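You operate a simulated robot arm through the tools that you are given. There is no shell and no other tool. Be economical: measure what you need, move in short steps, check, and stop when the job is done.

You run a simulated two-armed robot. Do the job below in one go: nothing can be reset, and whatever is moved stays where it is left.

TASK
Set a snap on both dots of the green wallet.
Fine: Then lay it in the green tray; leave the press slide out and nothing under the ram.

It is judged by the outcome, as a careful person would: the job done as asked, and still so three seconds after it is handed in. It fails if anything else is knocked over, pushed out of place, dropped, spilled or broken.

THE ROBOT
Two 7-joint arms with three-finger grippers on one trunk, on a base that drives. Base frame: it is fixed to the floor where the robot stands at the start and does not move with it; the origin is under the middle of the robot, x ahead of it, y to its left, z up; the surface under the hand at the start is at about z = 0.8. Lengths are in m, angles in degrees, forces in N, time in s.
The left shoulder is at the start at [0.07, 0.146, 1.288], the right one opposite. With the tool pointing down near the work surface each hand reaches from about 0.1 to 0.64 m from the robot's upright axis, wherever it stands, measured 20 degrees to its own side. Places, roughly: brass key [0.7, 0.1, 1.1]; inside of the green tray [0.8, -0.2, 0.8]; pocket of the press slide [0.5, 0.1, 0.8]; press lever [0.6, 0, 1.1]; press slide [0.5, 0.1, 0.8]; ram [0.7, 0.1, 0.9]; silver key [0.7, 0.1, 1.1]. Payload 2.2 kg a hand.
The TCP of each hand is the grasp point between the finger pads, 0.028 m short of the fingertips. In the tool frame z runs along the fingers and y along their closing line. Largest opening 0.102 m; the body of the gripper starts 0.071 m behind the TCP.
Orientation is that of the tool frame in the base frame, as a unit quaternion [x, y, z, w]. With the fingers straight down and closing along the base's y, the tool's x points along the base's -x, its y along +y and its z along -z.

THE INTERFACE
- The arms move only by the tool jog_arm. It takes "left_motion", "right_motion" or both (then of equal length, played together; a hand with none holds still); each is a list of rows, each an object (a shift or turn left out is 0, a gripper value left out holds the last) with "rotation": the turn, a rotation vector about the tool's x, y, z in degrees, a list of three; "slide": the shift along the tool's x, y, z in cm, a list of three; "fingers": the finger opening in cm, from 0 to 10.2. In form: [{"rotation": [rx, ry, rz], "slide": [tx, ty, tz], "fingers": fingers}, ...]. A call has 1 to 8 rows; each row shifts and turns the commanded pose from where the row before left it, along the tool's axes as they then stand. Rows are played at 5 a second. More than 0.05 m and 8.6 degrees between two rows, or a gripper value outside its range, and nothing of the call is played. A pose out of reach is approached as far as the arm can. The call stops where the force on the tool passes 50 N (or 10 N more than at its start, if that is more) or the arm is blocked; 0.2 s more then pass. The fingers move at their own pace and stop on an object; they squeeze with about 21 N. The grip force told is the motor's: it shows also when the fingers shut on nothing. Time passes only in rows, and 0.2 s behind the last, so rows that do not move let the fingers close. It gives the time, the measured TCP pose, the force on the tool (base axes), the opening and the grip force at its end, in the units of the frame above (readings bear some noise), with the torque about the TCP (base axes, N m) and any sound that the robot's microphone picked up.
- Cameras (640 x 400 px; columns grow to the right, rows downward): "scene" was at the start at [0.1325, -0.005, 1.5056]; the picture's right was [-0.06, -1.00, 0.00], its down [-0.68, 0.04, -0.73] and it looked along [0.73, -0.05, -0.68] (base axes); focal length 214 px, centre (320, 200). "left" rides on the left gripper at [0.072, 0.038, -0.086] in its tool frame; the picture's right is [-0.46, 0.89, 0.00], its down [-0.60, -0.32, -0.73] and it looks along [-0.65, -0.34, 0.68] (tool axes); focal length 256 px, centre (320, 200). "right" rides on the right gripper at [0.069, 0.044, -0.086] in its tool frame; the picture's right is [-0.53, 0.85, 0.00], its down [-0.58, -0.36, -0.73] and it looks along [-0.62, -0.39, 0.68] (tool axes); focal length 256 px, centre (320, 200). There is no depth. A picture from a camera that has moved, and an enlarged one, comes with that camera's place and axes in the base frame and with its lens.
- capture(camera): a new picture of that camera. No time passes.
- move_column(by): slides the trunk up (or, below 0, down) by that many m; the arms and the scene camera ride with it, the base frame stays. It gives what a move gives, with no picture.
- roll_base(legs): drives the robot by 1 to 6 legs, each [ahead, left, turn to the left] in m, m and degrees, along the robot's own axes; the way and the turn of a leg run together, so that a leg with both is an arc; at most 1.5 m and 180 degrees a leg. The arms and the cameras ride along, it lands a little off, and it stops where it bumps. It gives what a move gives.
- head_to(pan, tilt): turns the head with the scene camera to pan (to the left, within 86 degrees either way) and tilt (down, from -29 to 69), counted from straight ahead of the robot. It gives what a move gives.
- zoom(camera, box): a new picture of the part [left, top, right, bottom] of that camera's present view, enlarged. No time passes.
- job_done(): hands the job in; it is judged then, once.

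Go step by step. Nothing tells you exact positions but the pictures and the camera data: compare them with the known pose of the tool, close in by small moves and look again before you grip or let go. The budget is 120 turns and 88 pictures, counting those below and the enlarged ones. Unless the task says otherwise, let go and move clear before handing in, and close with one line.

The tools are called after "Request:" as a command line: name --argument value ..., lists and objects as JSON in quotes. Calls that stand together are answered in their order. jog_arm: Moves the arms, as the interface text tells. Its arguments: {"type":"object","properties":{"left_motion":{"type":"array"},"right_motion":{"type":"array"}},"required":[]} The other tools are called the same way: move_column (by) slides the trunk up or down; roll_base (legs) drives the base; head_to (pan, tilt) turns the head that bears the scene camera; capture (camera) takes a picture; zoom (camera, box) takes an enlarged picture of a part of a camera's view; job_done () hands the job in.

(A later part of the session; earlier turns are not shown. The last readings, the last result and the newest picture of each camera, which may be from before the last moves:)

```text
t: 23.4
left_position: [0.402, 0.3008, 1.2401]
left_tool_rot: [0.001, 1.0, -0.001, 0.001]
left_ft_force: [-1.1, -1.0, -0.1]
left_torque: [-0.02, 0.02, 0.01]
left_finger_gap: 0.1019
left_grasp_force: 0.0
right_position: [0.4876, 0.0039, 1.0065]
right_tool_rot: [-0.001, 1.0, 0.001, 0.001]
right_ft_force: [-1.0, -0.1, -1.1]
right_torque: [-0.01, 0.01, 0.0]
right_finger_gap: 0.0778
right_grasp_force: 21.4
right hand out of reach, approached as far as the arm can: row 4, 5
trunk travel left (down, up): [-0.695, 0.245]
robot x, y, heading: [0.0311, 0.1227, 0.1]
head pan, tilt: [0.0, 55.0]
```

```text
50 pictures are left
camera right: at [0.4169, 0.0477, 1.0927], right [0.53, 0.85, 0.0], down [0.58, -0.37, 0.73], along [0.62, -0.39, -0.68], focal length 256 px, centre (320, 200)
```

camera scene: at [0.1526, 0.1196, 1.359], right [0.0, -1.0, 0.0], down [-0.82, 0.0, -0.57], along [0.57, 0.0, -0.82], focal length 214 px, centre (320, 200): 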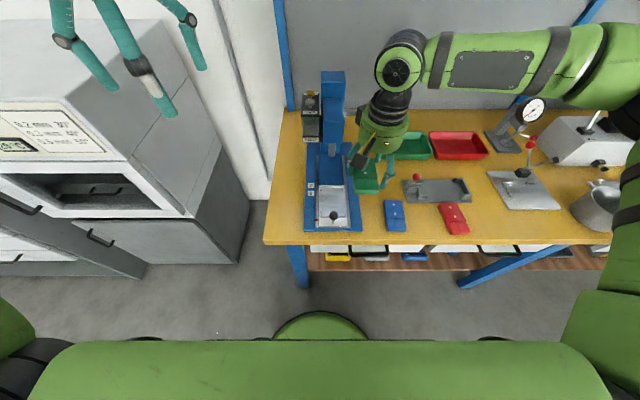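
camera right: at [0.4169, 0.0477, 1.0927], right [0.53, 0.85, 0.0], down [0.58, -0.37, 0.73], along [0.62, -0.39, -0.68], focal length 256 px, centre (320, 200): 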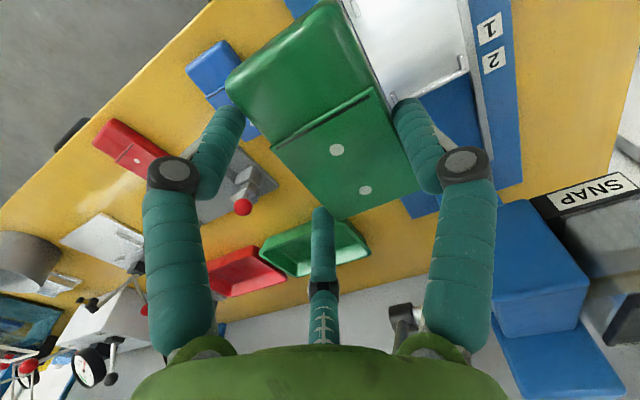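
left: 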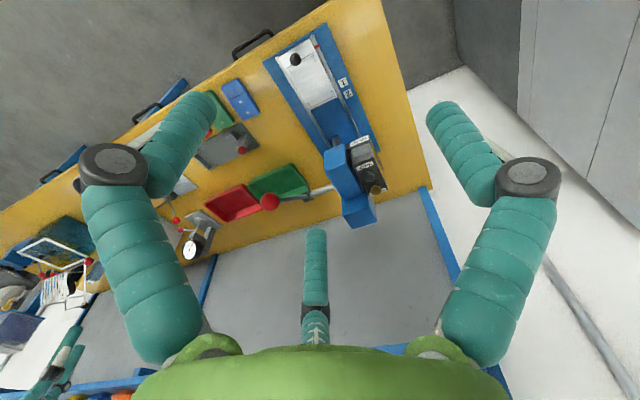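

The right hand ran out of reach and came too near the lever. I'll withdraw it, drive further left and come in again.

Request:
jog_arm --right_motion '[{"slide": [4, 0, 0]}, {"slide": [4, -2, 0]}, {"slide": [2, -3, 0]}, {}]'

Request:
roll_base --legs '[[0, 0.22, 0]]'

Request:
capture --camera "scene"

```text
t: 24.4
left_position: [0.4013, 0.3013, 1.2406]
left_tool_rot: [0.001, 1.0, 0.0, 0.001]
left_ft_force: [-0.2, 0.2, -0.1]
left_torque: [-0.06, 0.03, 0.02]
left_finger_gap: 0.1018
left_grasp_force: 0.0
right_position: [0.3856, -0.0452, 1.0069]
right_tool_rot: [0.0, 1.0, 0.001, 0.001]
right_ft_force: [-0.5, 1.7, -1.1]
right_torque: [-0.03, 0.0, 0.01]
right_finger_gap: 0.0778
right_grasp_force: 21.5
trunk travel left (down, up): [-0.695, 0.245]
robot x, y, heading: [0.029, 0.121, 0.0]
head pan, tilt: [0.0, 55.0]
```

```text
t: 26.1
left_position: [0.4018, 0.5221, 1.2417]
left_tool_rot: [0.002, 1.0, 0.001, 0.002]
left_ft_force: [-0.1, -0.3, 0.1]
left_torque: [0.05, 0.0, 0.02]
left_finger_gap: 0.1021
left_grasp_force: 0.0
right_position: [0.3847, 0.1766, 1.006]
right_tool_rot: [0.0, 1.0, 0.002, 0.001]
right_ft_force: [-0.1, 0.2, -0.3]
right_torque: [-0.02, -0.01, -0.02]
right_finger_gap: 0.0778
right_grasp_force: 21.0
trunk travel left (down, up): [-0.695, 0.245]
robot x, y, heading: [0.0328, 0.3395, -0.3]
head pan, tilt: [0.0, 55.0]
```

```text
49 pictures are left
camera scene: at [0.1525, 0.3406, 1.3591], right [0.0, -1.0, 0.0], down [-0.82, 0.0, -0.57], along [0.57, 0.0, -0.82], focal length 214 px, centre (320, 200)
```

scene: 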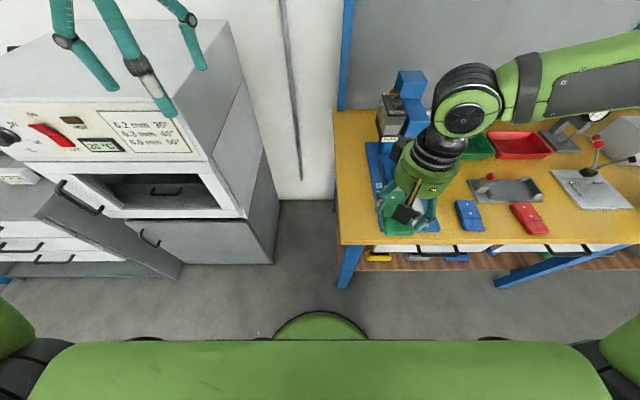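

Placing with the right arm would bring its forearm into the lever, while the left arm's forearm would come from the free side. I'll set the wallet down on the free bench area to the right of the red wallet and re-pick it with the left hand.

Request:
jog_arm --right_motion '[{"slide": [0, 0, -4]}, {"slide": [0, 0, -3]}, {}]'

Request:
roll_base --legs '[[0, -0.55, 0.3]]'

Request:
capture --camera "scene"

```text
t: 26.9
left_position: [0.4026, 0.5237, 1.242]
left_tool_rot: [0.003, 1.0, 0.001, 0.001]
left_ft_force: [0.3, -0.2, -1.0]
left_torque: [-0.06, -0.02, 0.01]
left_finger_gap: 0.1019
left_grasp_force: 0.0
right_position: [0.3848, 0.1769, 1.0759]
right_tool_rot: [0.0, 1.0, 0.0, 0.0]
right_ft_force: [0.2, 0.9, -0.9]
right_torque: [-0.04, 0.02, -0.01]
right_finger_gap: 0.0777
right_grasp_force: 21.4
trunk travel left (down, up): [-0.695, 0.245]
robot x, y, heading: [0.0322, 0.34, 0.1]
head pan, tilt: [0.0, 55.0]
```

```text
t: 30.1
left_position: [0.4018, -0.0301, 1.241]
left_tool_rot: [-0.002, 1.0, -0.001, 0.001]
left_ft_force: [0.3, 0.2, 0.0]
left_torque: [0.0, 0.02, 0.01]
left_finger_gap: 0.1018
left_grasp_force: 0.1
right_position: [0.3885, -0.3755, 1.0763]
right_tool_rot: [-0.005, 1.0, 0.0, 0.001]
right_ft_force: [-0.5, 0.0, -1.3]
right_torque: [-0.01, 0.03, -0.01]
right_finger_gap: 0.0777
right_grasp_force: 20.8
trunk travel left (down, up): [-0.695, 0.245]
robot x, y, heading: [0.0333, -0.2169, 0.7]
head pan, tilt: [0.0, 55.0]
```

```text
48 pictures are left
camera scene: at [0.154, -0.2124, 1.3591], right [0.01, -1.0, 0.0], down [-0.82, -0.01, -0.57], along [0.57, 0.0, -0.82], focal length 214 px, centre (320, 200)
```

scene: 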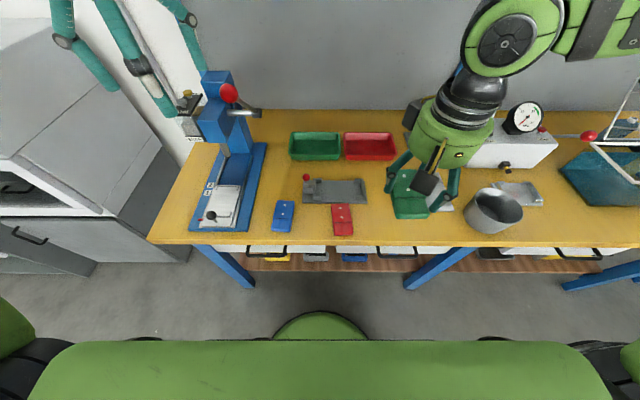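

Request:
jog_arm --right_motion '[{"slide": [-4.5, -0.25, 0]}, {"slide": [-4.5, -0.25, 0]}, {"slide": [0, 0, 4.5]}, {"slide": [0, 0, 4.5]}, {"slide": [0, 0, 4.5]}, {"slide": [0, 0, 4.5]}, {"slide": [0, 0, 3.5]}, {}]'

Request:
capture --camera "right"

```text
t: 31.9
left_position: [0.401, -0.0292, 1.2423]
left_tool_rot: [-0.004, 1.0, 0.0, 0.002]
left_ft_force: [0.2, 0.4, 0.0]
left_torque: [0.0, -0.03, 0.01]
left_finger_gap: 0.102
left_grasp_force: 0.1
right_position: [0.477, -0.387, 0.8634]
right_tool_rot: [-0.006, 1.0, 0.001, 0.001]
right_ft_force: [-0.7, -0.6, -1.3]
right_torque: [-0.01, -0.01, 0.02]
right_finger_gap: 0.0779
right_grasp_force: 20.9
right hand out of reach, approached as far as the arm can: row 7
trunk travel left (down, up): [-0.695, 0.245]
robot x, y, heading: [0.0287, -0.2142, 0.3]
head pan, tilt: [0.0, 55.0]
```

```text
47 pictures are left
camera right: at [0.4063, -0.3429, 0.9482], right [0.53, 0.85, 0.0], down [0.58, -0.36, 0.73], along [0.62, -0.38, -0.68], focal length 256 px, centre (320, 200)
```

right: 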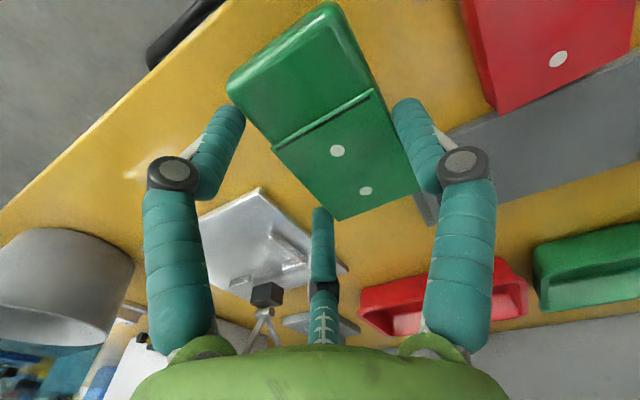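

The hand stopped just above the surface at its reach limit, so I'll lower it the last bit with the trunk.

Request:
move_column --by -0.028

Request:
jog_arm --right_motion '[{}, {}]'

```text
t: 32.6
left_position: [0.4011, -0.0298, 1.2138]
left_tool_rot: [-0.003, 1.0, 0.0, 0.001]
left_ft_force: [0.1, 0.2, 0.8]
left_torque: [-0.01, -0.02, -0.01]
left_finger_gap: 0.102
left_grasp_force: 0.0
right_position: [0.4777, -0.3859, 0.8333]
right_tool_rot: [-0.005, 1.0, 0.001, 0.001]
right_ft_force: [-0.7, -0.8, -0.2]
right_torque: [0.0, -0.01, -0.02]
right_finger_gap: 0.0778
right_grasp_force: 21.0
trunk travel left (down, up): [-0.667, 0.273]
robot x, y, heading: [0.0317, -0.214, 0.6]
head pan, tilt: [0.0, 55.0]
```

```text
t: 33.2
left_position: [0.4013, -0.0297, 1.2136]
left_tool_rot: [-0.004, 1.0, 0.0, 0.002]
left_ft_force: [0.4, -0.9, 1.2]
left_torque: [0.02, -0.02, -0.01]
left_finger_gap: 0.1021
left_grasp_force: 0.0
right_position: [0.4777, -0.3861, 0.8347]
right_tool_rot: [-0.006, 1.0, 0.001, 0.001]
right_ft_force: [-0.3, 0.2, -0.3]
right_torque: [-0.02, 0.02, 0.01]
right_finger_gap: 0.0781
right_grasp_force: 20.8
trunk travel left (down, up): [-0.667, 0.273]
robot x, y, heading: [0.0305, -0.2151, 0.4]
head pan, tilt: [0.0, 55.0]
```

Request:
move_column --by -0.003

Request:
jog_arm --right_motion '[{"fingers": 8.0}, {"fingers": 8.8}, {}, {"slide": [0, 0, -3]}, {"slide": [0, 0, -4]}, {"slide": [0, 0, -4]}, {"slide": [0, 0, -4]}, {}]'

Request:
capture --camera "right"

```text
t: 33.7
left_position: [0.4002, -0.0293, 1.21]
left_tool_rot: [-0.004, 1.0, 0.0, 0.001]
left_ft_force: [-0.5, -0.5, -0.3]
left_torque: [0.03, 0.03, 0.0]
left_finger_gap: 0.1019
left_grasp_force: 0.0
right_position: [0.4776, -0.386, 0.834]
right_tool_rot: [-0.005, 1.0, 0.001, 0.003]
right_ft_force: [-0.1, -3.9, 17.0]
right_torque: [0.14, 0.4, 0.09]
right_finger_gap: 0.078
right_grasp_force: 21.0
trunk travel left (down, up): [-0.664, 0.276]
robot x, y, heading: [0.0338, -0.2118, 0.4]
head pan, tilt: [0.0, 55.0]
```

```text
t: 35.5
left_position: [0.4014, -0.0288, 1.2111]
left_tool_rot: [-0.004, 1.0, 0.0, 0.001]
left_ft_force: [0.3, 0.1, 0.4]
left_torque: [0.0, -0.01, 0.02]
left_finger_gap: 0.1019
left_grasp_force: 0.1
right_position: [0.4785, -0.387, 0.9823]
right_tool_rot: [-0.006, 1.0, 0.001, 0.001]
right_ft_force: [-0.1, 0.3, -0.6]
right_torque: [-0.01, -0.01, 0.01]
right_finger_gap: 0.0879
right_grasp_force: 0.0
trunk travel left (down, up): [-0.664, 0.276]
robot x, y, heading: [0.0311, -0.2126, 0.7]
head pan, tilt: [0.0, 55.0]
```

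```text
46 pictures are left
camera right: at [0.4073, -0.3438, 1.069], right [0.52, 0.85, 0.0], down [0.58, -0.36, 0.73], along [0.62, -0.38, -0.68], focal length 256 px, centre (320, 200)
```

right: 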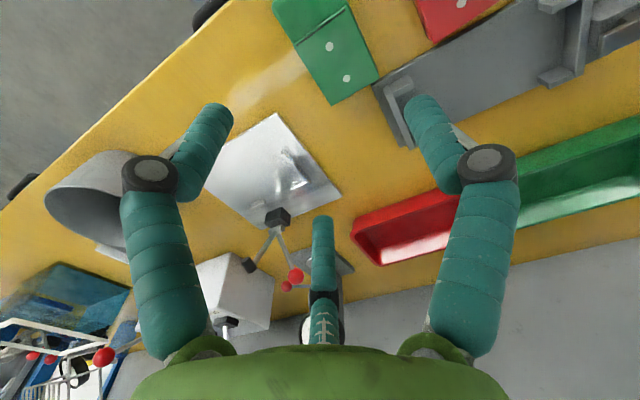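

The wallet now lies at about (0.474, -0.375), yaw ≈ 0. I'll raise the right hand, then drive right with a slight left turn so the left hand can pick with its elbow kept clear of the lever.

Request:
jog_arm --right_motion '[{"slide": [0, 0, -4.8]}, {"slide": [0, 0, -4.8]}, {"slide": [0, 0, -4.8]}, {"slide": [4, 0, -2]}, {"slide": [4, 0, 0]}, {"slide": [3, 0, 0], "fingers": 10}]'

Request:
roll_base --legs '[[0, -0.43, 0], [0.05, 0, 14]]'

Request:
capture --camera "scene"

```text
t: 36.9
left_position: [0.4007, -0.0298, 1.2097]
left_tool_rot: [-0.004, 1.0, 0.0, 0.001]
left_ft_force: [-0.7, 1.2, 0.0]
left_torque: [0.0, -0.01, 0.0]
left_finger_gap: 0.1022
left_grasp_force: 0.3
right_position: [0.3675, -0.3873, 1.1464]
right_tool_rot: [-0.005, 1.0, 0.001, 0.001]
right_ft_force: [-0.3, 0.9, 1.0]
right_torque: [0.01, 0.01, 0.01]
right_finger_gap: 0.1003
right_grasp_force: 0.1
trunk travel left (down, up): [-0.664, 0.276]
robot x, y, heading: [0.0308, -0.2144, 0.7]
head pan, tilt: [0.0, 55.0]
```

```text
t: 40.4
left_position: [0.3963, -0.3718, 1.2099]
left_tool_rot: [-0.126, 0.992, 0.0, 0.002]
left_ft_force: [0.2, -0.4, 0.7]
left_torque: [0.02, 0.0, -0.01]
left_finger_gap: 0.102
left_grasp_force: 0.0
right_position: [0.4511, -0.7268, 1.1456]
right_tool_rot: [-0.127, 0.992, 0.002, 0.002]
right_ft_force: [0.8, -0.2, -0.4]
right_torque: [-0.01, -0.03, -0.01]
right_finger_gap: 0.1
right_grasp_force: 0.0
trunk travel left (down, up): [-0.664, 0.276]
robot x, y, heading: [0.0794, -0.6429, 14.4]
head pan, tilt: [0.0, 55.0]
```

```text
45 pictures are left
camera scene: at [0.201, -0.6096, 1.3282], right [0.25, -0.97, 0.0], down [-0.79, -0.2, -0.57], along [0.56, 0.14, -0.82], focal length 214 px, centre (320, 200)
```

scene: 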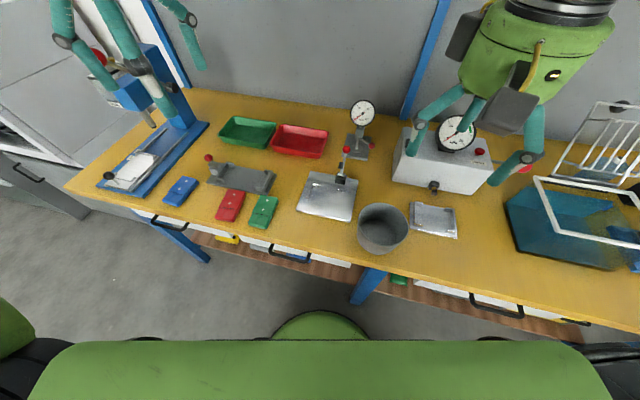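

Request:
jog_arm --left_motion '[{"rotation": [0, 0, 7.0], "fingers": 9}, {"rotation": [0, 0, 7.0]}, {"slide": [-3.9, -0.78, 0]}, {"slide": [-3.9, -0.78, 0]}, {"slide": [0, 0, 4.8]}, {"slide": [0, 0, 4.8]}, {"slide": [0, 0, 4.8]}, {"slide": [0, 0, 4.8]}]'

Request:
jog_arm --left_motion '[{"slide": [0, 0, 4]}, {"slide": [0, 0, 4]}, {"slide": [0, 0, 3]}, {}]'

Request:
capture --camera "left"

Request:
capture --camera "scene"

```text
t: 42.2
left_position: [0.4792, -0.3839, 1.0174]
left_tool_rot: [-0.004, 1.0, -0.001, 0.003]
left_ft_force: [0.3, -0.4, -0.1]
left_torque: [-0.02, -0.02, -0.02]
left_finger_gap: 0.0899
left_grasp_force: 0.1
right_position: [0.4514, -0.725, 1.1435]
right_tool_rot: [-0.127, 0.992, 0.001, 0.001]
right_ft_force: [-0.2, -0.9, -0.7]
right_torque: [-0.01, 0.02, 0.0]
right_finger_gap: 0.0999
right_grasp_force: 0.1
trunk travel left (down, up): [-0.664, 0.276]
robot x, y, heading: [0.0836, -0.6396, 14.6]
head pan, tilt: [0.0, 55.0]
```

```text
t: 43.2
left_position: [0.4762, -0.384, 0.9083]
left_tool_rot: [-0.004, 1.0, 0.0, 0.001]
left_ft_force: [0.1, -0.2, -0.7]
left_torque: [-0.01, 0.02, -0.02]
left_finger_gap: 0.0899
left_grasp_force: 0.0
right_position: [0.4522, -0.7265, 1.144]
right_tool_rot: [-0.127, 0.992, 0.002, 0.001]
right_ft_force: [0.8, 0.3, -0.7]
right_torque: [0.0, 0.05, 0.0]
right_finger_gap: 0.1
right_grasp_force: 0.1
trunk travel left (down, up): [-0.664, 0.276]
robot x, y, heading: [0.0846, -0.6377, 14.4]
head pan, tilt: [0.0, 55.0]
```

```text
44 pictures are left
camera left: at [0.4045, -0.3476, 0.996], right [0.46, 0.89, 0.0], down [0.6, -0.31, 0.73], along [0.65, -0.33, -0.68], focal length 256 px, centre (320, 200)
```

left: 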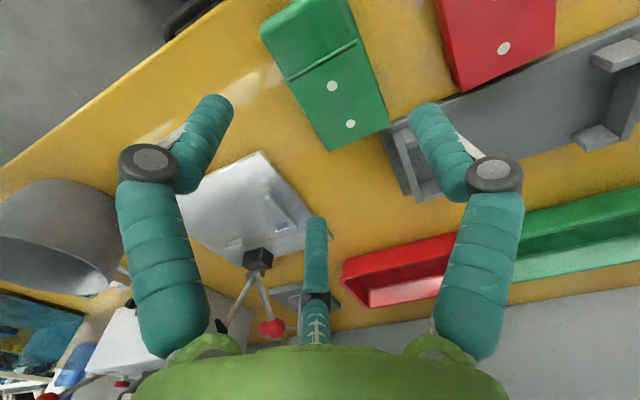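

```text
43 pictures are left
camera scene: at [0.2015, -0.6086, 1.3281], right [0.25, -0.97, 0.0], down [-0.79, -0.2, -0.57], along [0.56, 0.14, -0.82], focal length 214 px, centre (320, 200)
```

scene: 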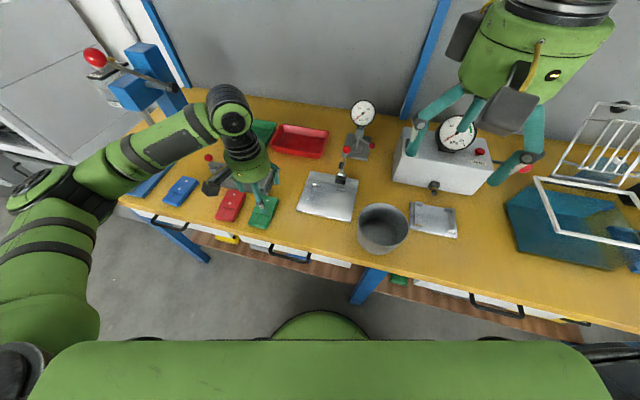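

The left forearm is well clear of the lever and the wallet is aligned. I'll shift 2 mm, descend and grip.

Request:
jog_arm --left_motion '[{"slide": [0, -0.2, 0]}, {"slide": [0, 0, 4]}, {"slide": [0, 0, 2]}, {"slide": [0, 0, 1.4]}, {}]'

Request:
zoom --camera "left" --box '[140, 0, 500, 230]'

```text
t: 44.4
left_position: [0.4757, -0.386, 0.8356]
left_tool_rot: [-0.003, 1.0, 0.0, 0.001]
left_ft_force: [-0.3, 0.2, 0.0]
left_torque: [0.01, 0.01, 0.02]
left_finger_gap: 0.0898
left_grasp_force: 0.1
right_position: [0.4514, -0.7266, 1.1449]
right_tool_rot: [-0.128, 0.992, 0.0, 0.0]
right_ft_force: [0.3, 0.8, 0.6]
right_torque: [0.01, -0.03, 0.01]
right_finger_gap: 0.0999
right_grasp_force: 0.0
trunk travel left (down, up): [-0.664, 0.276]
robot x, y, heading: [0.0858, -0.6403, 14.3]
head pan, tilt: [0.0, 55.0]
```

```text
1.74 times, centred on (320, 115) of left
camera zoom: at [0.4048, -0.3488, 0.9228], right [0.46, 0.89, 0.0], down [0.6, -0.31, 0.73], along [0.65, -0.34, -0.68], focal length 445 px, centre (320, 348)
```

zoom: 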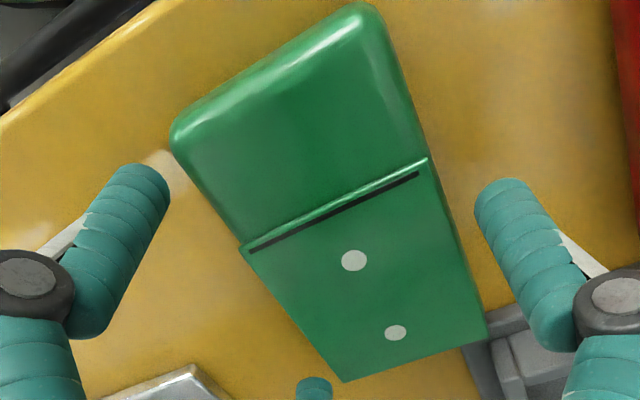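

Request:
jog_arm --left_motion '[{"slide": [0.3, 0, -0.3]}, {"fingers": 8.2}, {"fingers": 7.6}, {"fingers": 5}, {}, {}, {"slide": [0, 0, -1]}, {"slide": [0, 0, -3]}]'

Request:
capture --camera "left"

```text
t: 46.2
left_position: [0.4737, -0.3868, 0.8781]
left_tool_rot: [-0.004, 1.0, 0.0, 0.001]
left_ft_force: [-0.3, 1.4, -0.2]
left_torque: [0.0, 0.02, 0.01]
left_finger_gap: 0.0778
left_grasp_force: 20.6
right_position: [0.4517, -0.7273, 1.1452]
right_tool_rot: [-0.128, 0.992, 0.001, 0.001]
right_ft_force: [-0.7, 0.0, -1.2]
right_torque: [-0.02, 0.01, 0.02]
right_finger_gap: 0.0999
right_grasp_force: 0.0
trunk travel left (down, up): [-0.664, 0.276]
robot x, y, heading: [0.084, -0.6427, 14.4]
head pan, tilt: [0.0, 55.0]
```

```text
41 pictures are left
camera left: at [0.4015, -0.3497, 0.9654], right [0.46, 0.89, 0.0], down [0.6, -0.31, 0.73], along [0.65, -0.34, -0.68], focal length 256 px, centre (320, 200)
```

left: 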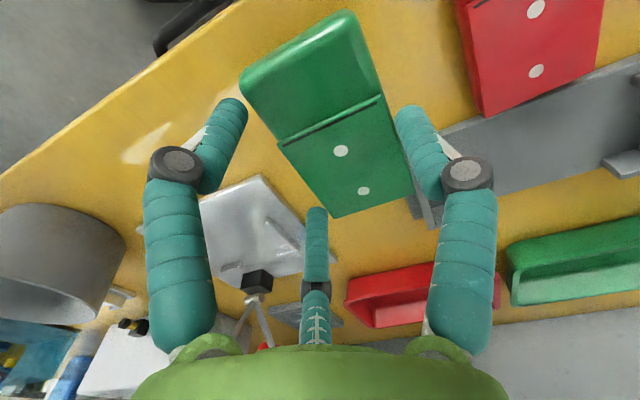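

The left hand holds the wallet level. I'll retract and raise it, then drive back left in front of the press.

Request:
jog_arm --left_motion '[{"slide": [0, 0, -4.5]}, {"slide": [0, 0, -4.5]}, {"slide": [4, 0, -3]}, {"slide": [4, 0, 0]}, {}]'

Request:
roll_base --legs '[[0, 0, -14.4], [0, 0.56, 0]]'

Request:
capture --camera "scene"

```text
t: 47.4
left_position: [0.3928, -0.3881, 0.996]
left_tool_rot: [-0.005, 1.0, 0.001, 0.0]
left_ft_force: [0.6, 0.7, -1.0]
left_torque: [-0.01, 0.04, -0.01]
left_finger_gap: 0.0778
left_grasp_force: 20.8
right_position: [0.4533, -0.7266, 1.1437]
right_tool_rot: [-0.127, 0.992, 0.001, 0.0]
right_ft_force: [-0.1, 0.0, -0.6]
right_torque: [0.01, 0.03, -0.03]
right_finger_gap: 0.0999
right_grasp_force: 0.0
trunk travel left (down, up): [-0.664, 0.276]
robot x, y, heading: [0.0824, -0.6367, 14.3]
head pan, tilt: [0.0, 55.0]
```

```text
t: 51.5
left_position: [0.4431, 0.0894, 0.9964]
left_tool_rot: [0.121, 0.993, 0.0, 0.003]
left_ft_force: [-0.5, -0.1, -0.4]
left_torque: [-0.02, 0.04, 0.0]
left_finger_gap: 0.0778
left_grasp_force: 20.6
right_position: [0.4175, -0.2547, 1.1454]
right_tool_rot: [-0.003, 1.0, 0.0, 0.001]
right_ft_force: [0.1, -0.1, 0.4]
right_torque: [0.02, 0.02, 0.0]
right_finger_gap: 0.0999
right_grasp_force: 0.0
trunk travel left (down, up): [-0.664, 0.276]
robot x, y, heading: [0.0805, -0.0808, 0.3]
head pan, tilt: [0.0, 55.0]
```

```text
40 pictures are left
camera scene: at [0.2036, -0.0782, 1.3281], right [0.0, -1.0, 0.0], down [-0.82, 0.0, -0.57], along [0.57, 0.0, -0.82], focal length 214 px, centre (320, 200)
```

scene: 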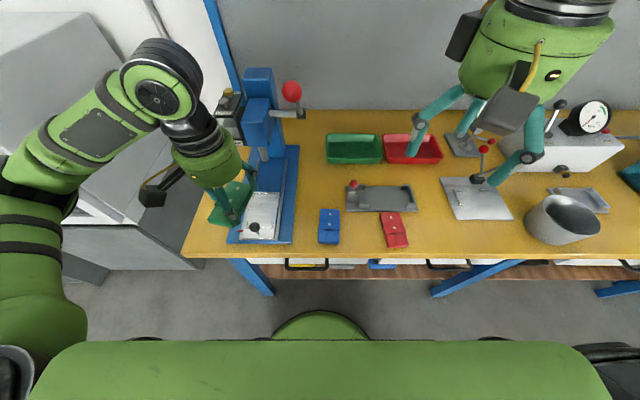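

Request:
zoom --camera "scene" --box '[225, 140, 315, 245]'

```text
3.81 times, centred on (270, 192) of scene
camera zoom: at [0.2036, -0.0782, 1.3281], right [0.0, -1.0, 0.0], down [-0.82, 0.0, -0.57], along [0.57, 0.0, -0.82], focal length 817 px, centre (510, 229)
```

zoom: 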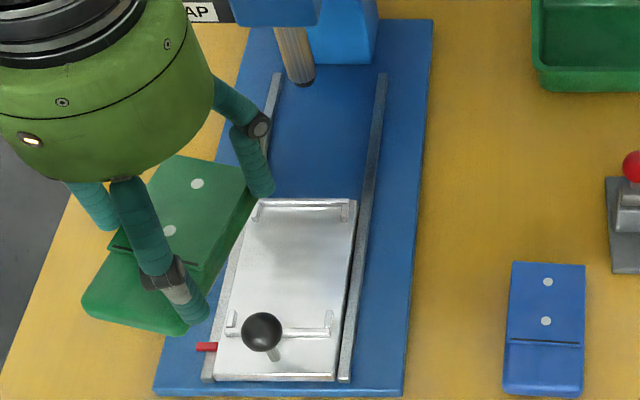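

Pocket centre ≈ (0.522, 0.081), and the dots will line up with the ram at marks 1 and 2. I'll straighten the hand and move over the pocket.

Request:
jog_arm --left_motion '[{"rotation": [0, 0, -7]}, {"rotation": [0, 0, -6.9]}, {"slide": [-3.82, -0.97, 0]}, {"slide": [-3.82, -0.97, 0]}, {"slide": [0, 0, 4]}, {"slide": [0, 0, 3]}, {}]'

Request:
capture --camera "left"

Request:
zoom --camera "scene" --box '[205, 130, 335, 255]'

```text
t: 53.1
left_position: [0.5176, 0.0709, 0.9261]
left_tool_rot: [-0.001, 1.0, 0.0, 0.001]
left_ft_force: [0.2, 0.3, -0.7]
left_torque: [0.0, -0.04, 0.0]
left_finger_gap: 0.0779
left_grasp_force: 20.4
right_position: [0.4171, -0.2534, 1.1459]
right_tool_rot: [-0.003, 1.0, 0.001, 0.001]
right_ft_force: [-0.2, -0.3, -0.3]
right_torque: [-0.02, 0.0, -0.03]
right_finger_gap: 0.1002
right_grasp_force: 0.2
trunk travel left (down, up): [-0.664, 0.276]
robot x, y, heading: [0.079, -0.078, 0.1]
head pan, tilt: [0.0, 55.0]
```

```text
38 pictures are left
camera left: at [0.4471, 0.1087, 1.0138], right [0.46, 0.89, 0.0], down [0.6, -0.32, 0.73], along [0.65, -0.34, -0.68], focal length 256 px, centre (320, 200)
```

left: 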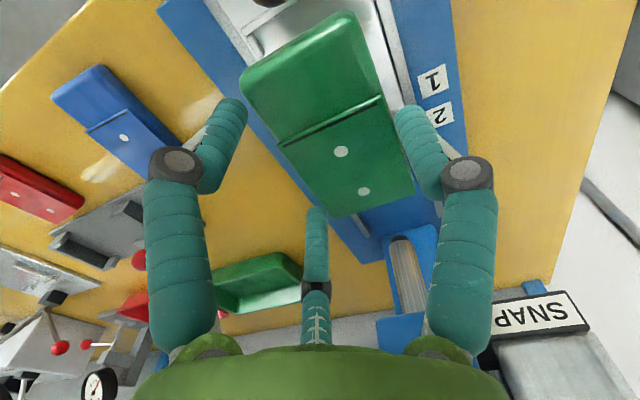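

```text
3.20 times, centred on (270, 192) of scene
camera zoom: at [0.2034, -0.078, 1.3281], right [0.0, -1.0, 0.0], down [-0.82, 0.0, -0.57], along [0.57, 0.0, -0.82], focal length 686 px, centre (480, 224)
```

zoom: 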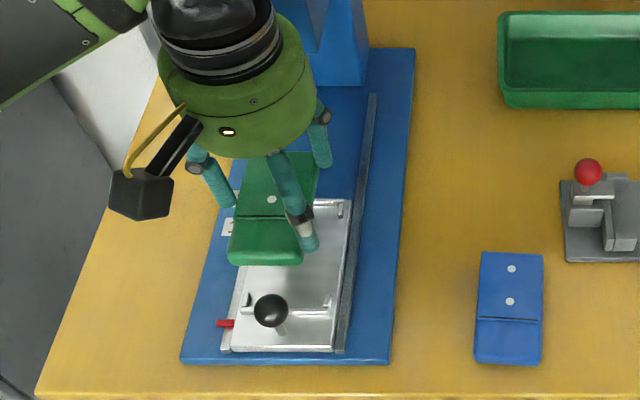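

Request:
jog_arm --left_motion '[{"slide": [-0.1, 0, 3]}, {"slide": [0, 0, 2]}, {}]'

Request:
zoom --camera "left" --box '[180, 0, 480, 230]'

Request:
zoom --camera "scene" --box '[235, 165, 305, 245]'

```text
t: 53.9
left_position: [0.5204, 0.0699, 0.8764]
left_tool_rot: [-0.001, 1.0, 0.0, 0.001]
left_ft_force: [0.2, -0.1, -1.5]
left_torque: [0.01, -0.01, 0.02]
left_finger_gap: 0.0779
left_grasp_force: 21.1
right_position: [0.4171, -0.2521, 1.1458]
right_tool_rot: [-0.005, 1.0, 0.0, 0.001]
right_ft_force: [-0.4, 0.4, 0.1]
right_torque: [0.02, 0.0, 0.02]
right_finger_gap: 0.0999
right_grasp_force: 0.0
trunk travel left (down, up): [-0.664, 0.276]
robot x, y, heading: [0.0813, -0.077, 0.2]
head pan, tilt: [0.0, 55.0]
```

```text
1.74 times, centred on (330, 115) of left
camera zoom: at [0.4483, 0.1077, 0.9639], right [0.46, 0.89, 0.0], down [0.6, -0.32, 0.73], along [0.65, -0.34, -0.68], focal length 445 px, centre (303, 348)
```

zoom: 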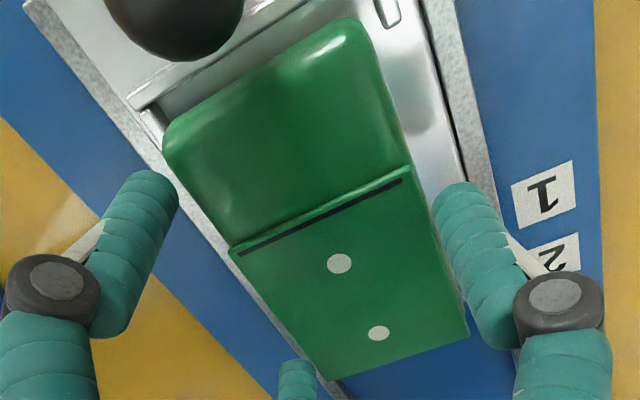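

```text
5.00 times, centred on (270, 205) of scene
camera zoom: at [0.2035, -0.0776, 1.3281], right [0.0, -1.0, 0.0], down [-0.82, 0.0, -0.57], along [0.57, 0.0, -0.82], focal length 1072 px, centre (570, 175)
```

zoom: 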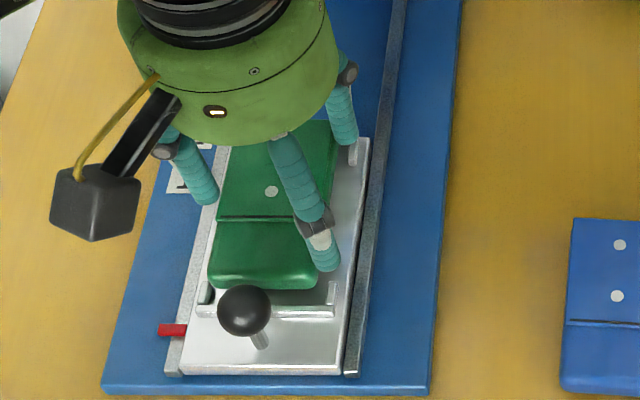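

Lateral alignment is good (posts centred at y≈0.080, wallet at 0.081). I'll lower slowly until contact.

Request:
jog_arm --left_motion '[{"slide": [0, -0.05, 0.6]}, {"slide": [0, 0, 0.5]}, {}]'

Request:
zoom --camera "scene" --box '[235, 165, 305, 245]'

```text
t: 54.7
left_position: [0.5202, 0.0696, 0.866]
left_tool_rot: [-0.002, 1.0, -0.001, 0.002]
left_ft_force: [1.0, 0.3, -0.6]
left_torque: [-0.01, 0.02, 0.01]
left_finger_gap: 0.0779
left_grasp_force: 21.3
right_position: [0.4183, -0.2534, 1.1443]
right_tool_rot: [-0.003, 1.0, 0.001, 0.001]
right_ft_force: [0.3, 0.0, -0.6]
right_torque: [-0.02, 0.0, -0.01]
right_finger_gap: 0.1002
right_grasp_force: 0.0
trunk travel left (down, up): [-0.664, 0.276]
robot x, y, heading: [0.0833, -0.0815, 0.2]
head pan, tilt: [0.0, 55.0]
```

```text
5.00 times, centred on (270, 205) of scene
camera zoom: at [0.2036, -0.0776, 1.3281], right [0.0, -1.0, 0.0], down [-0.82, 0.0, -0.57], along [0.57, 0.0, -0.82], focal length 1072 px, centre (570, 175)
```

zoom: 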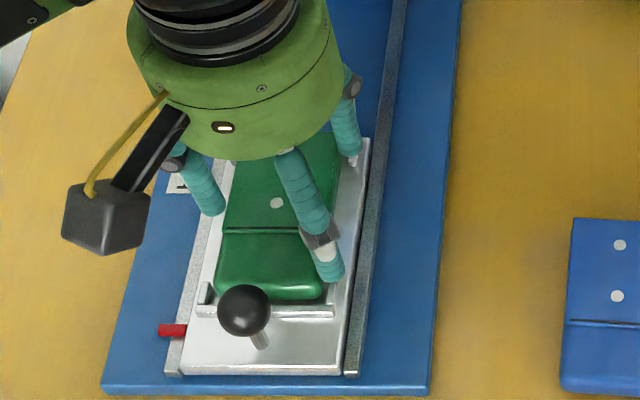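

Request:
jog_arm --left_motion '[{"slide": [0, 0, 0.4]}, {}]'

Request:
jog_arm --left_motion '[{"slide": [0, 0, 0.3]}, {}]'

Request:
zoom --camera "scene" --box '[235, 165, 305, 245]'

Request:
zoom --camera "left" --box '[180, 0, 480, 230]'

```text
t: 55.3
left_position: [0.5198, 0.0685, 0.8643]
left_tool_rot: [0.0, 1.0, 0.001, 0.005]
left_ft_force: [0.8, 2.4, 15.6]
left_torque: [0.28, 0.31, -0.05]
left_finger_gap: 0.0778
left_grasp_force: 20.6
right_position: [0.4153, -0.252, 1.146]
right_tool_rot: [-0.004, 1.0, -0.001, 0.002]
right_ft_force: [-0.1, 1.1, 0.2]
right_torque: [0.01, -0.02, 0.0]
right_finger_gap: 0.1
right_grasp_force: 0.0
trunk travel left (down, up): [-0.664, 0.276]
robot x, y, heading: [0.0803, -0.0806, 0.2]
head pan, tilt: [0.0, 55.0]
```

```text
t: 55.9
left_position: [0.5196, 0.0688, 0.8595]
left_tool_rot: [-0.001, 1.0, 0.0, 0.004]
left_ft_force: [2.5, 2.1, 15.8]
left_torque: [0.27, -0.08, 0.01]
left_finger_gap: 0.0782
left_grasp_force: 20.6
right_position: [0.4164, -0.2536, 1.1461]
right_tool_rot: [-0.003, 1.0, 0.001, 0.002]
right_ft_force: [-1.0, 0.6, -0.4]
right_torque: [0.01, 0.06, 0.03]
right_finger_gap: 0.1002
right_grasp_force: 0.0
trunk travel left (down, up): [-0.664, 0.276]
robot x, y, heading: [0.0815, -0.0801, 0.1]
head pan, tilt: [0.0, 55.0]
```

```text
5.00 times, centred on (270, 205) of scene
camera zoom: at [0.2018, -0.078, 1.3283], right [0.0, -1.0, 0.0], down [-0.82, 0.0, -0.57], along [0.57, 0.0, -0.82], focal length 1072 px, centre (570, 175)
```

zoom: 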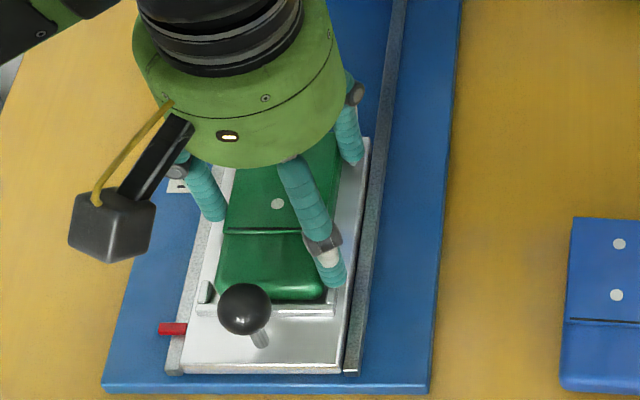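

```text
1.74 times, centred on (330, 115) of left
camera zoom: at [0.4476, 0.107, 0.947], right [0.46, 0.89, 0.0], down [0.6, -0.32, 0.73], along [0.65, -0.34, -0.68], focal length 445 px, centre (303, 348)
```

zoom: 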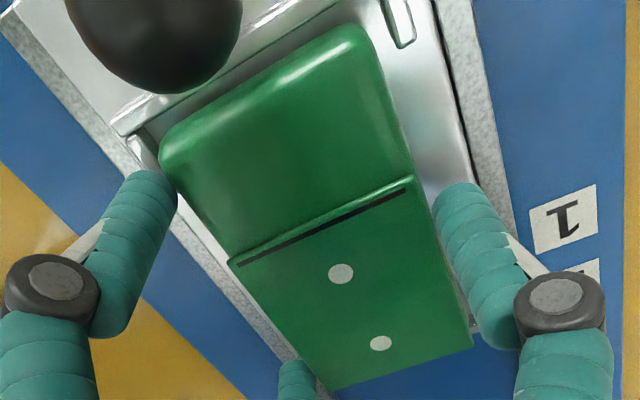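

The wallet sits between the posts and bars with a few mm of margin all round. I'll release gently and rise.

Request:
jog_arm --left_motion '[{"fingers": 8.0}, {"fingers": 8.4}, {}, {"slide": [0, 0, -1]}, {"slide": [0, 0, -3]}, {"slide": [0, 0, -4]}, {"slide": [0, 0, -4]}, {"slide": [4, 2, -2]}]'

Request:
zoom --camera "left" --box '[230, 0, 530, 190]'

Request:
zoom --camera "scene" --box '[235, 165, 305, 245]'

```text
t: 57.7
left_position: [0.4767, 0.091, 0.9975]
left_tool_rot: [-0.002, 1.0, -0.001, 0.002]
left_ft_force: [-0.9, 0.3, -1.0]
left_torque: [-0.05, -0.06, -0.02]
left_finger_gap: 0.084
left_grasp_force: 0.2
right_position: [0.4153, -0.2517, 1.1444]
right_tool_rot: [-0.005, 1.0, -0.001, 0.002]
right_ft_force: [0.1, -0.1, -0.1]
right_torque: [-0.04, -0.04, 0.03]
right_finger_gap: 0.1002
right_grasp_force: 0.2
trunk travel left (down, up): [-0.664, 0.276]
robot x, y, heading: [0.0833, -0.0769, 0.2]
head pan, tilt: [0.0, 55.0]
```

```text
2.11 times, centred on (380, 95) of left
camera zoom: at [0.4048, 0.1291, 1.0847], right [0.46, 0.89, 0.0], down [0.6, -0.32, 0.73], along [0.65, -0.34, -0.68], focal length 539 px, centre (194, 421)
```

zoom: 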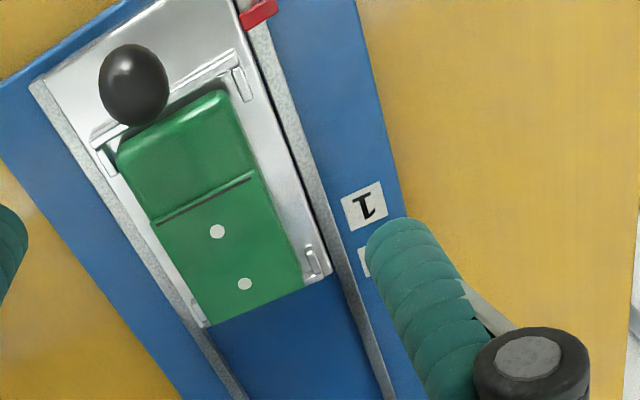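

```text
5.00 times, centred on (270, 205) of scene
camera zoom: at [0.201, -0.0758, 1.3283], right [0.0, -1.0, 0.0], down [-0.82, 0.0, -0.58], along [0.58, 0.0, -0.82], focal length 1072 px, centre (570, 175)
```

zoom: 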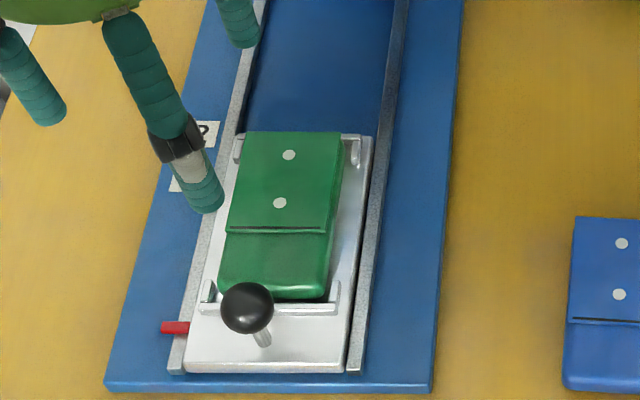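

The wallet is seated. Now I'll work the slide: tilt the left hand so its palm stays clear of the press head, and come to the black knob, which I place at (0.448, 0.082, 0.862).

Request:
jog_arm --left_motion '[{"slide": [2.5, -0.3, 2]}, {"slide": [2.4, -0.3, 3]}, {"slide": [1, -0.3, 3.3], "fingers": 5.4}, {"rotation": [0, -7.5, 0]}, {"rotation": [0, -7.5, 0]}, {"rotation": [0, -7.5, 0]}, {"rotation": [0, -7.5, 0]}, {}]'

Request:
capture --camera "left"

Request:
zoom --camera "scene" --box '[205, 130, 335, 255]'

```text
t: 59.5
left_position: [0.4809, 0.0633, 0.9098]
left_tool_rot: [-0.001, 0.966, 0.001, 0.26]
left_ft_force: [0.1, 0.2, 0.3]
left_torque: [0.01, -0.01, 0.0]
left_finger_gap: 0.0541
left_grasp_force: 0.2
left hand out of reach, approached as far as the arm can: row 5, 6, 7
right_position: [0.4168, -0.2526, 1.1455]
right_tool_rot: [-0.003, 1.0, 0.001, 0.001]
right_ft_force: [0.8, 0.5, 0.1]
right_torque: [-0.01, 0.03, 0.0]
right_finger_gap: 0.1001
right_grasp_force: 0.0
trunk travel left (down, up): [-0.664, 0.276]
robot x, y, heading: [0.0789, -0.0803, 0.1]
head pan, tilt: [0.0, 55.0]
```

```text
29 pictures are left
camera left: at [0.3752, 0.1012, 0.95], right [0.4, 0.89, 0.23], down [0.16, -0.32, 0.94], along [0.9, -0.34, -0.27], focal length 256 px, centre (320, 200)
```

left: 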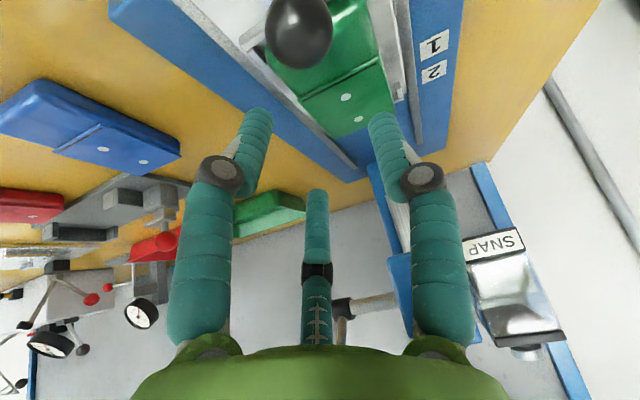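

```text
3.20 times, centred on (270, 192) of scene
camera zoom: at [0.2036, -0.0775, 1.3281], right [0.0, -1.0, 0.0], down [-0.82, 0.0, -0.57], along [0.57, 0.0, -0.82], focal length 686 px, centre (480, 224)
```

zoom: 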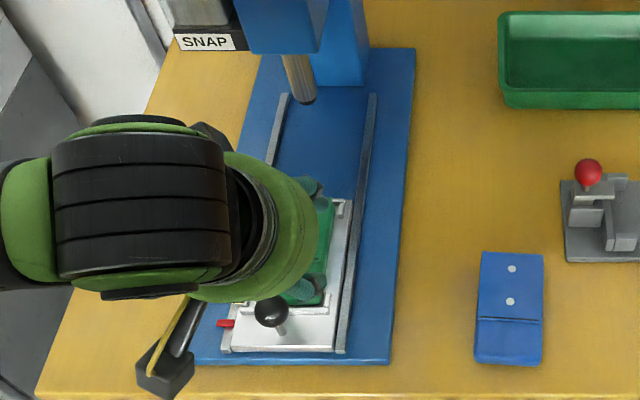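

The tilted pose is fine but too close to the robot. I'll raise the hand a bit and back the base off.

Request:
jog_arm --left_motion '[{"slide": [-2, 0, -3.46]}, {}]'

Request:
roll_base --legs '[[-0.12, 0, 0]]'

```text
t: 60.1
left_position: [0.4805, 0.063, 0.9505]
left_tool_rot: [0.0, 0.966, 0.0, 0.259]
left_ft_force: [0.2, -0.5, -0.6]
left_torque: [-0.01, -0.03, -0.02]
left_finger_gap: 0.0541
left_grasp_force: 0.1
right_position: [0.417, -0.2532, 1.1444]
right_tool_rot: [-0.003, 1.0, 0.0, 0.001]
right_ft_force: [0.5, 0.5, -0.3]
right_torque: [-0.01, -0.01, -0.02]
right_finger_gap: 0.0999
right_grasp_force: 0.1
trunk travel left (down, up): [-0.664, 0.276]
robot x, y, heading: [0.0809, -0.0807, -0.2]
head pan, tilt: [0.0, 55.0]
```

```text
t: 61.3
left_position: [0.3617, 0.061, 0.9503]
left_tool_rot: [-0.002, 0.966, 0.001, 0.259]
left_ft_force: [-0.2, 0.8, -0.7]
left_torque: [-0.03, 0.0, 0.01]
left_finger_gap: 0.0539
left_grasp_force: 0.0
right_position: [0.2974, -0.2532, 1.1443]
right_tool_rot: [-0.004, 1.0, 0.0, 0.0]
right_ft_force: [0.6, -0.1, -0.6]
right_torque: [-0.01, 0.0, 0.02]
right_finger_gap: 0.1001
right_grasp_force: 0.0
trunk travel left (down, up): [-0.664, 0.276]
robot x, y, heading: [-0.0416, -0.0758, 0.5]
head pan, tilt: [0.0, 55.0]
```

Request:
jog_arm --left_motion '[{"slide": [-1.54, 1.05, 2.97]}, {"slide": [-1.54, 1.05, 2.97]}, {}]'

Request:
capture --camera "left"

```text
t: 62.1
left_position: [0.4158, 0.0833, 0.9152]
left_tool_rot: [-0.002, 0.966, 0.002, 0.26]
left_ft_force: [-0.1, -0.4, 0.1]
left_torque: [0.0, 0.03, 0.02]
left_finger_gap: 0.0539
left_grasp_force: 0.0
right_position: [0.2957, -0.2551, 1.1437]
right_tool_rot: [-0.004, 1.0, 0.001, 0.001]
right_ft_force: [0.5, 0.3, -0.1]
right_torque: [-0.02, -0.02, -0.02]
right_finger_gap: 0.1
right_grasp_force: 0.0
trunk travel left (down, up): [-0.664, 0.276]
robot x, y, heading: [-0.0402, -0.0786, 0.1]
head pan, tilt: [0.0, 55.0]
```

```text
27 pictures are left
camera left: at [0.3105, 0.1208, 0.9552], right [0.4, 0.89, 0.23], down [0.16, -0.32, 0.94], along [0.9, -0.34, -0.27], focal length 256 px, centre (320, 200)
```

left: 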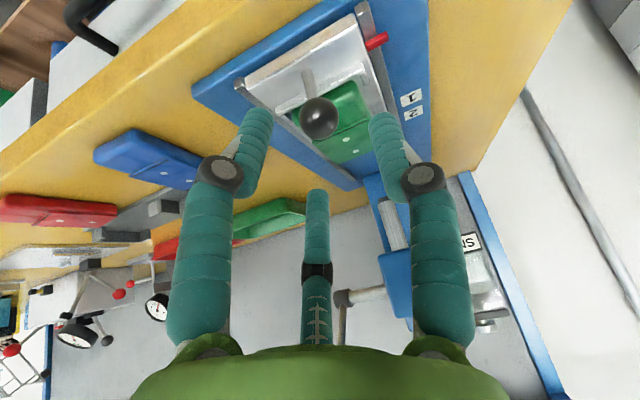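

The knob is exactly on the finger axis. I'll advance and close on it.

Request:
jog_arm --left_motion '[{"slide": [0, 0, 2.5]}, {"slide": [0, 0, 2.3]}, {}, {"fingers": 4}, {"fingers": 2.5}, {}, {}]'

Request:
capture --camera "left"

```text
t: 63.7
left_position: [0.4412, 0.0841, 0.874]
left_tool_rot: [-0.002, 0.966, 0.001, 0.259]
left_ft_force: [5.0, -1.9, 4.1]
left_torque: [-0.08, -0.12, -0.01]
left_finger_gap: 0.0293
left_grasp_force: 3.0
right_position: [0.2962, -0.2537, 1.1435]
right_tool_rot: [-0.005, 1.0, 0.002, 0.001]
right_ft_force: [-0.1, -0.2, -0.3]
right_torque: [-0.01, 0.0, 0.0]
right_finger_gap: 0.1
right_grasp_force: 0.0
trunk travel left (down, up): [-0.664, 0.276]
robot x, y, heading: [-0.0394, -0.0806, 0.2]
head pan, tilt: [0.0, 55.0]
```

```text
26 pictures are left
camera left: at [0.335, 0.121, 0.913], right [0.4, 0.89, 0.23], down [0.16, -0.32, 0.94], along [0.9, -0.34, -0.27], focal length 256 px, centre (320, 200)
```

left: 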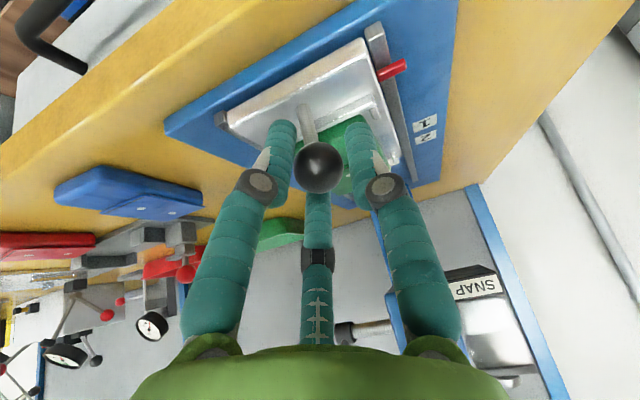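

I have the knob. I'll push the slide in toward mark 1.

Request:
jog_arm --left_motion '[{"fingers": 2.0}, {"slide": [-1.3, 0, 0.75]}, {"slide": [-1.73, 0, 1.0]}, {"slide": [-1.73, 0, 1.0]}, {"slide": [-1.73, 0, 1.0]}, {"slide": [-1.73, 0, 1.0]}, {}]'

Request:
zoom --camera "scene" --box '[200, 90, 330, 200]'

```text
t: 65.3
left_position: [0.5355, 0.0846, 0.8735]
left_tool_rot: [-0.002, 0.966, 0.002, 0.259]
left_ft_force: [1.4, -4.1, -3.8]
left_torque: [-0.06, -0.04, -0.04]
left_finger_gap: 0.0276
left_grasp_force: 5.2
right_position: [0.2972, -0.2536, 1.1437]
right_tool_rot: [-0.004, 1.0, 0.001, 0.002]
right_ft_force: [0.7, 0.7, -0.1]
right_torque: [0.01, -0.04, -0.01]
right_finger_gap: 0.1002
right_grasp_force: 0.0
trunk travel left (down, up): [-0.664, 0.276]
robot x, y, heading: [-0.0362, -0.0789, 0.1]
head pan, tilt: [0.0, 55.0]
```

```text
3.64 times, centred on (265, 145) of scene
camera zoom: at [0.0829, -0.0787, 1.3281], right [0.01, -1.0, 0.0], down [-0.82, 0.0, -0.57], along [0.57, 0.0, -0.82], focal length 780 px, centre (520, 400)
```

zoom: 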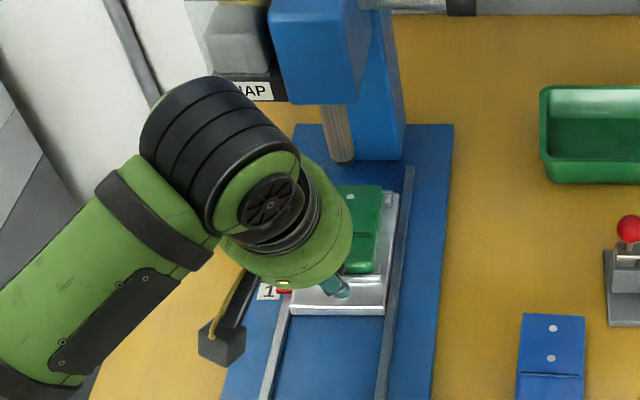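

Request:
zoom --camera "left" --box '[340, 20, 480, 160]'

```text
2.86 times, centred on (410, 90) of left
camera zoom: at [0.4314, 0.1216, 0.9131], right [0.4, 0.89, 0.23], down [0.16, -0.32, 0.93], along [0.9, -0.34, -0.27], focal length 731 px, centre (63, 514)
```

zoom: 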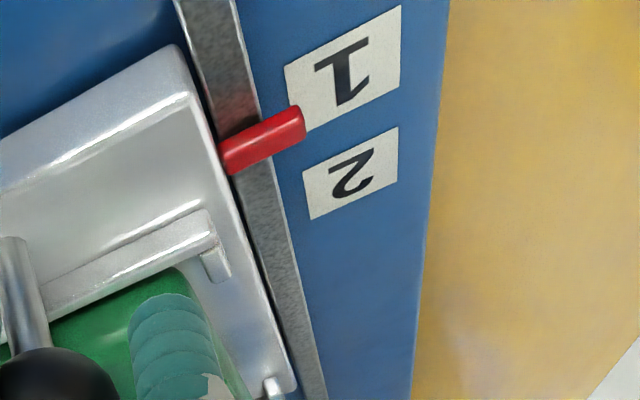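

The pointer is about 1 cm short of the mark 1 centre once parallax is allowed for. I'll nudge it forward 1 cm.

Request:
jog_arm --left_motion '[{"slide": [-0.87, 0, 0.5]}, {}]'

Request:
zoom --camera "left" --box '[300, 20, 480, 160]'

```text
t: 65.9
left_position: [0.5448, 0.0844, 0.8732]
left_tool_rot: [-0.002, 0.966, 0.001, 0.259]
left_ft_force: [-1.2, -4.2, -3.3]
left_torque: [0.01, 0.0, 0.02]
left_finger_gap: 0.0273
left_grasp_force: 6.1
right_position: [0.2967, -0.2539, 1.1451]
right_tool_rot: [-0.004, 1.0, 0.001, 0.001]
right_ft_force: [-0.2, -0.3, 0.1]
right_torque: [-0.03, -0.02, 0.02]
right_finger_gap: 0.0999
right_grasp_force: 0.1
trunk travel left (down, up): [-0.664, 0.276]
robot x, y, heading: [-0.04, -0.0786, 0.4]
head pan, tilt: [0.0, 55.0]
```

```text
2.86 times, centred on (390, 90) of left
camera zoom: at [0.4404, 0.1216, 0.9133], right [0.4, 0.89, 0.23], down [0.16, -0.32, 0.93], along [0.9, -0.34, -0.27], focal length 731 px, centre (120, 514)
```

zoom: 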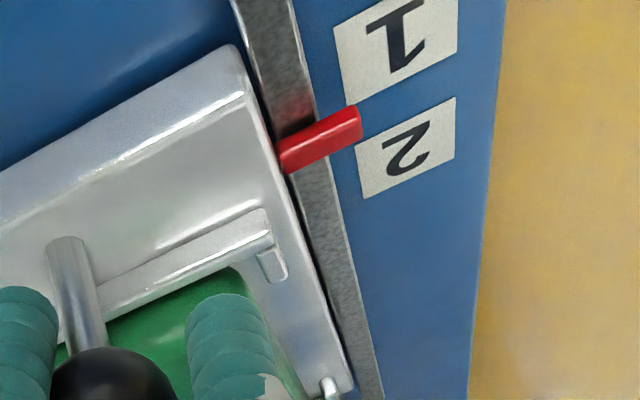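

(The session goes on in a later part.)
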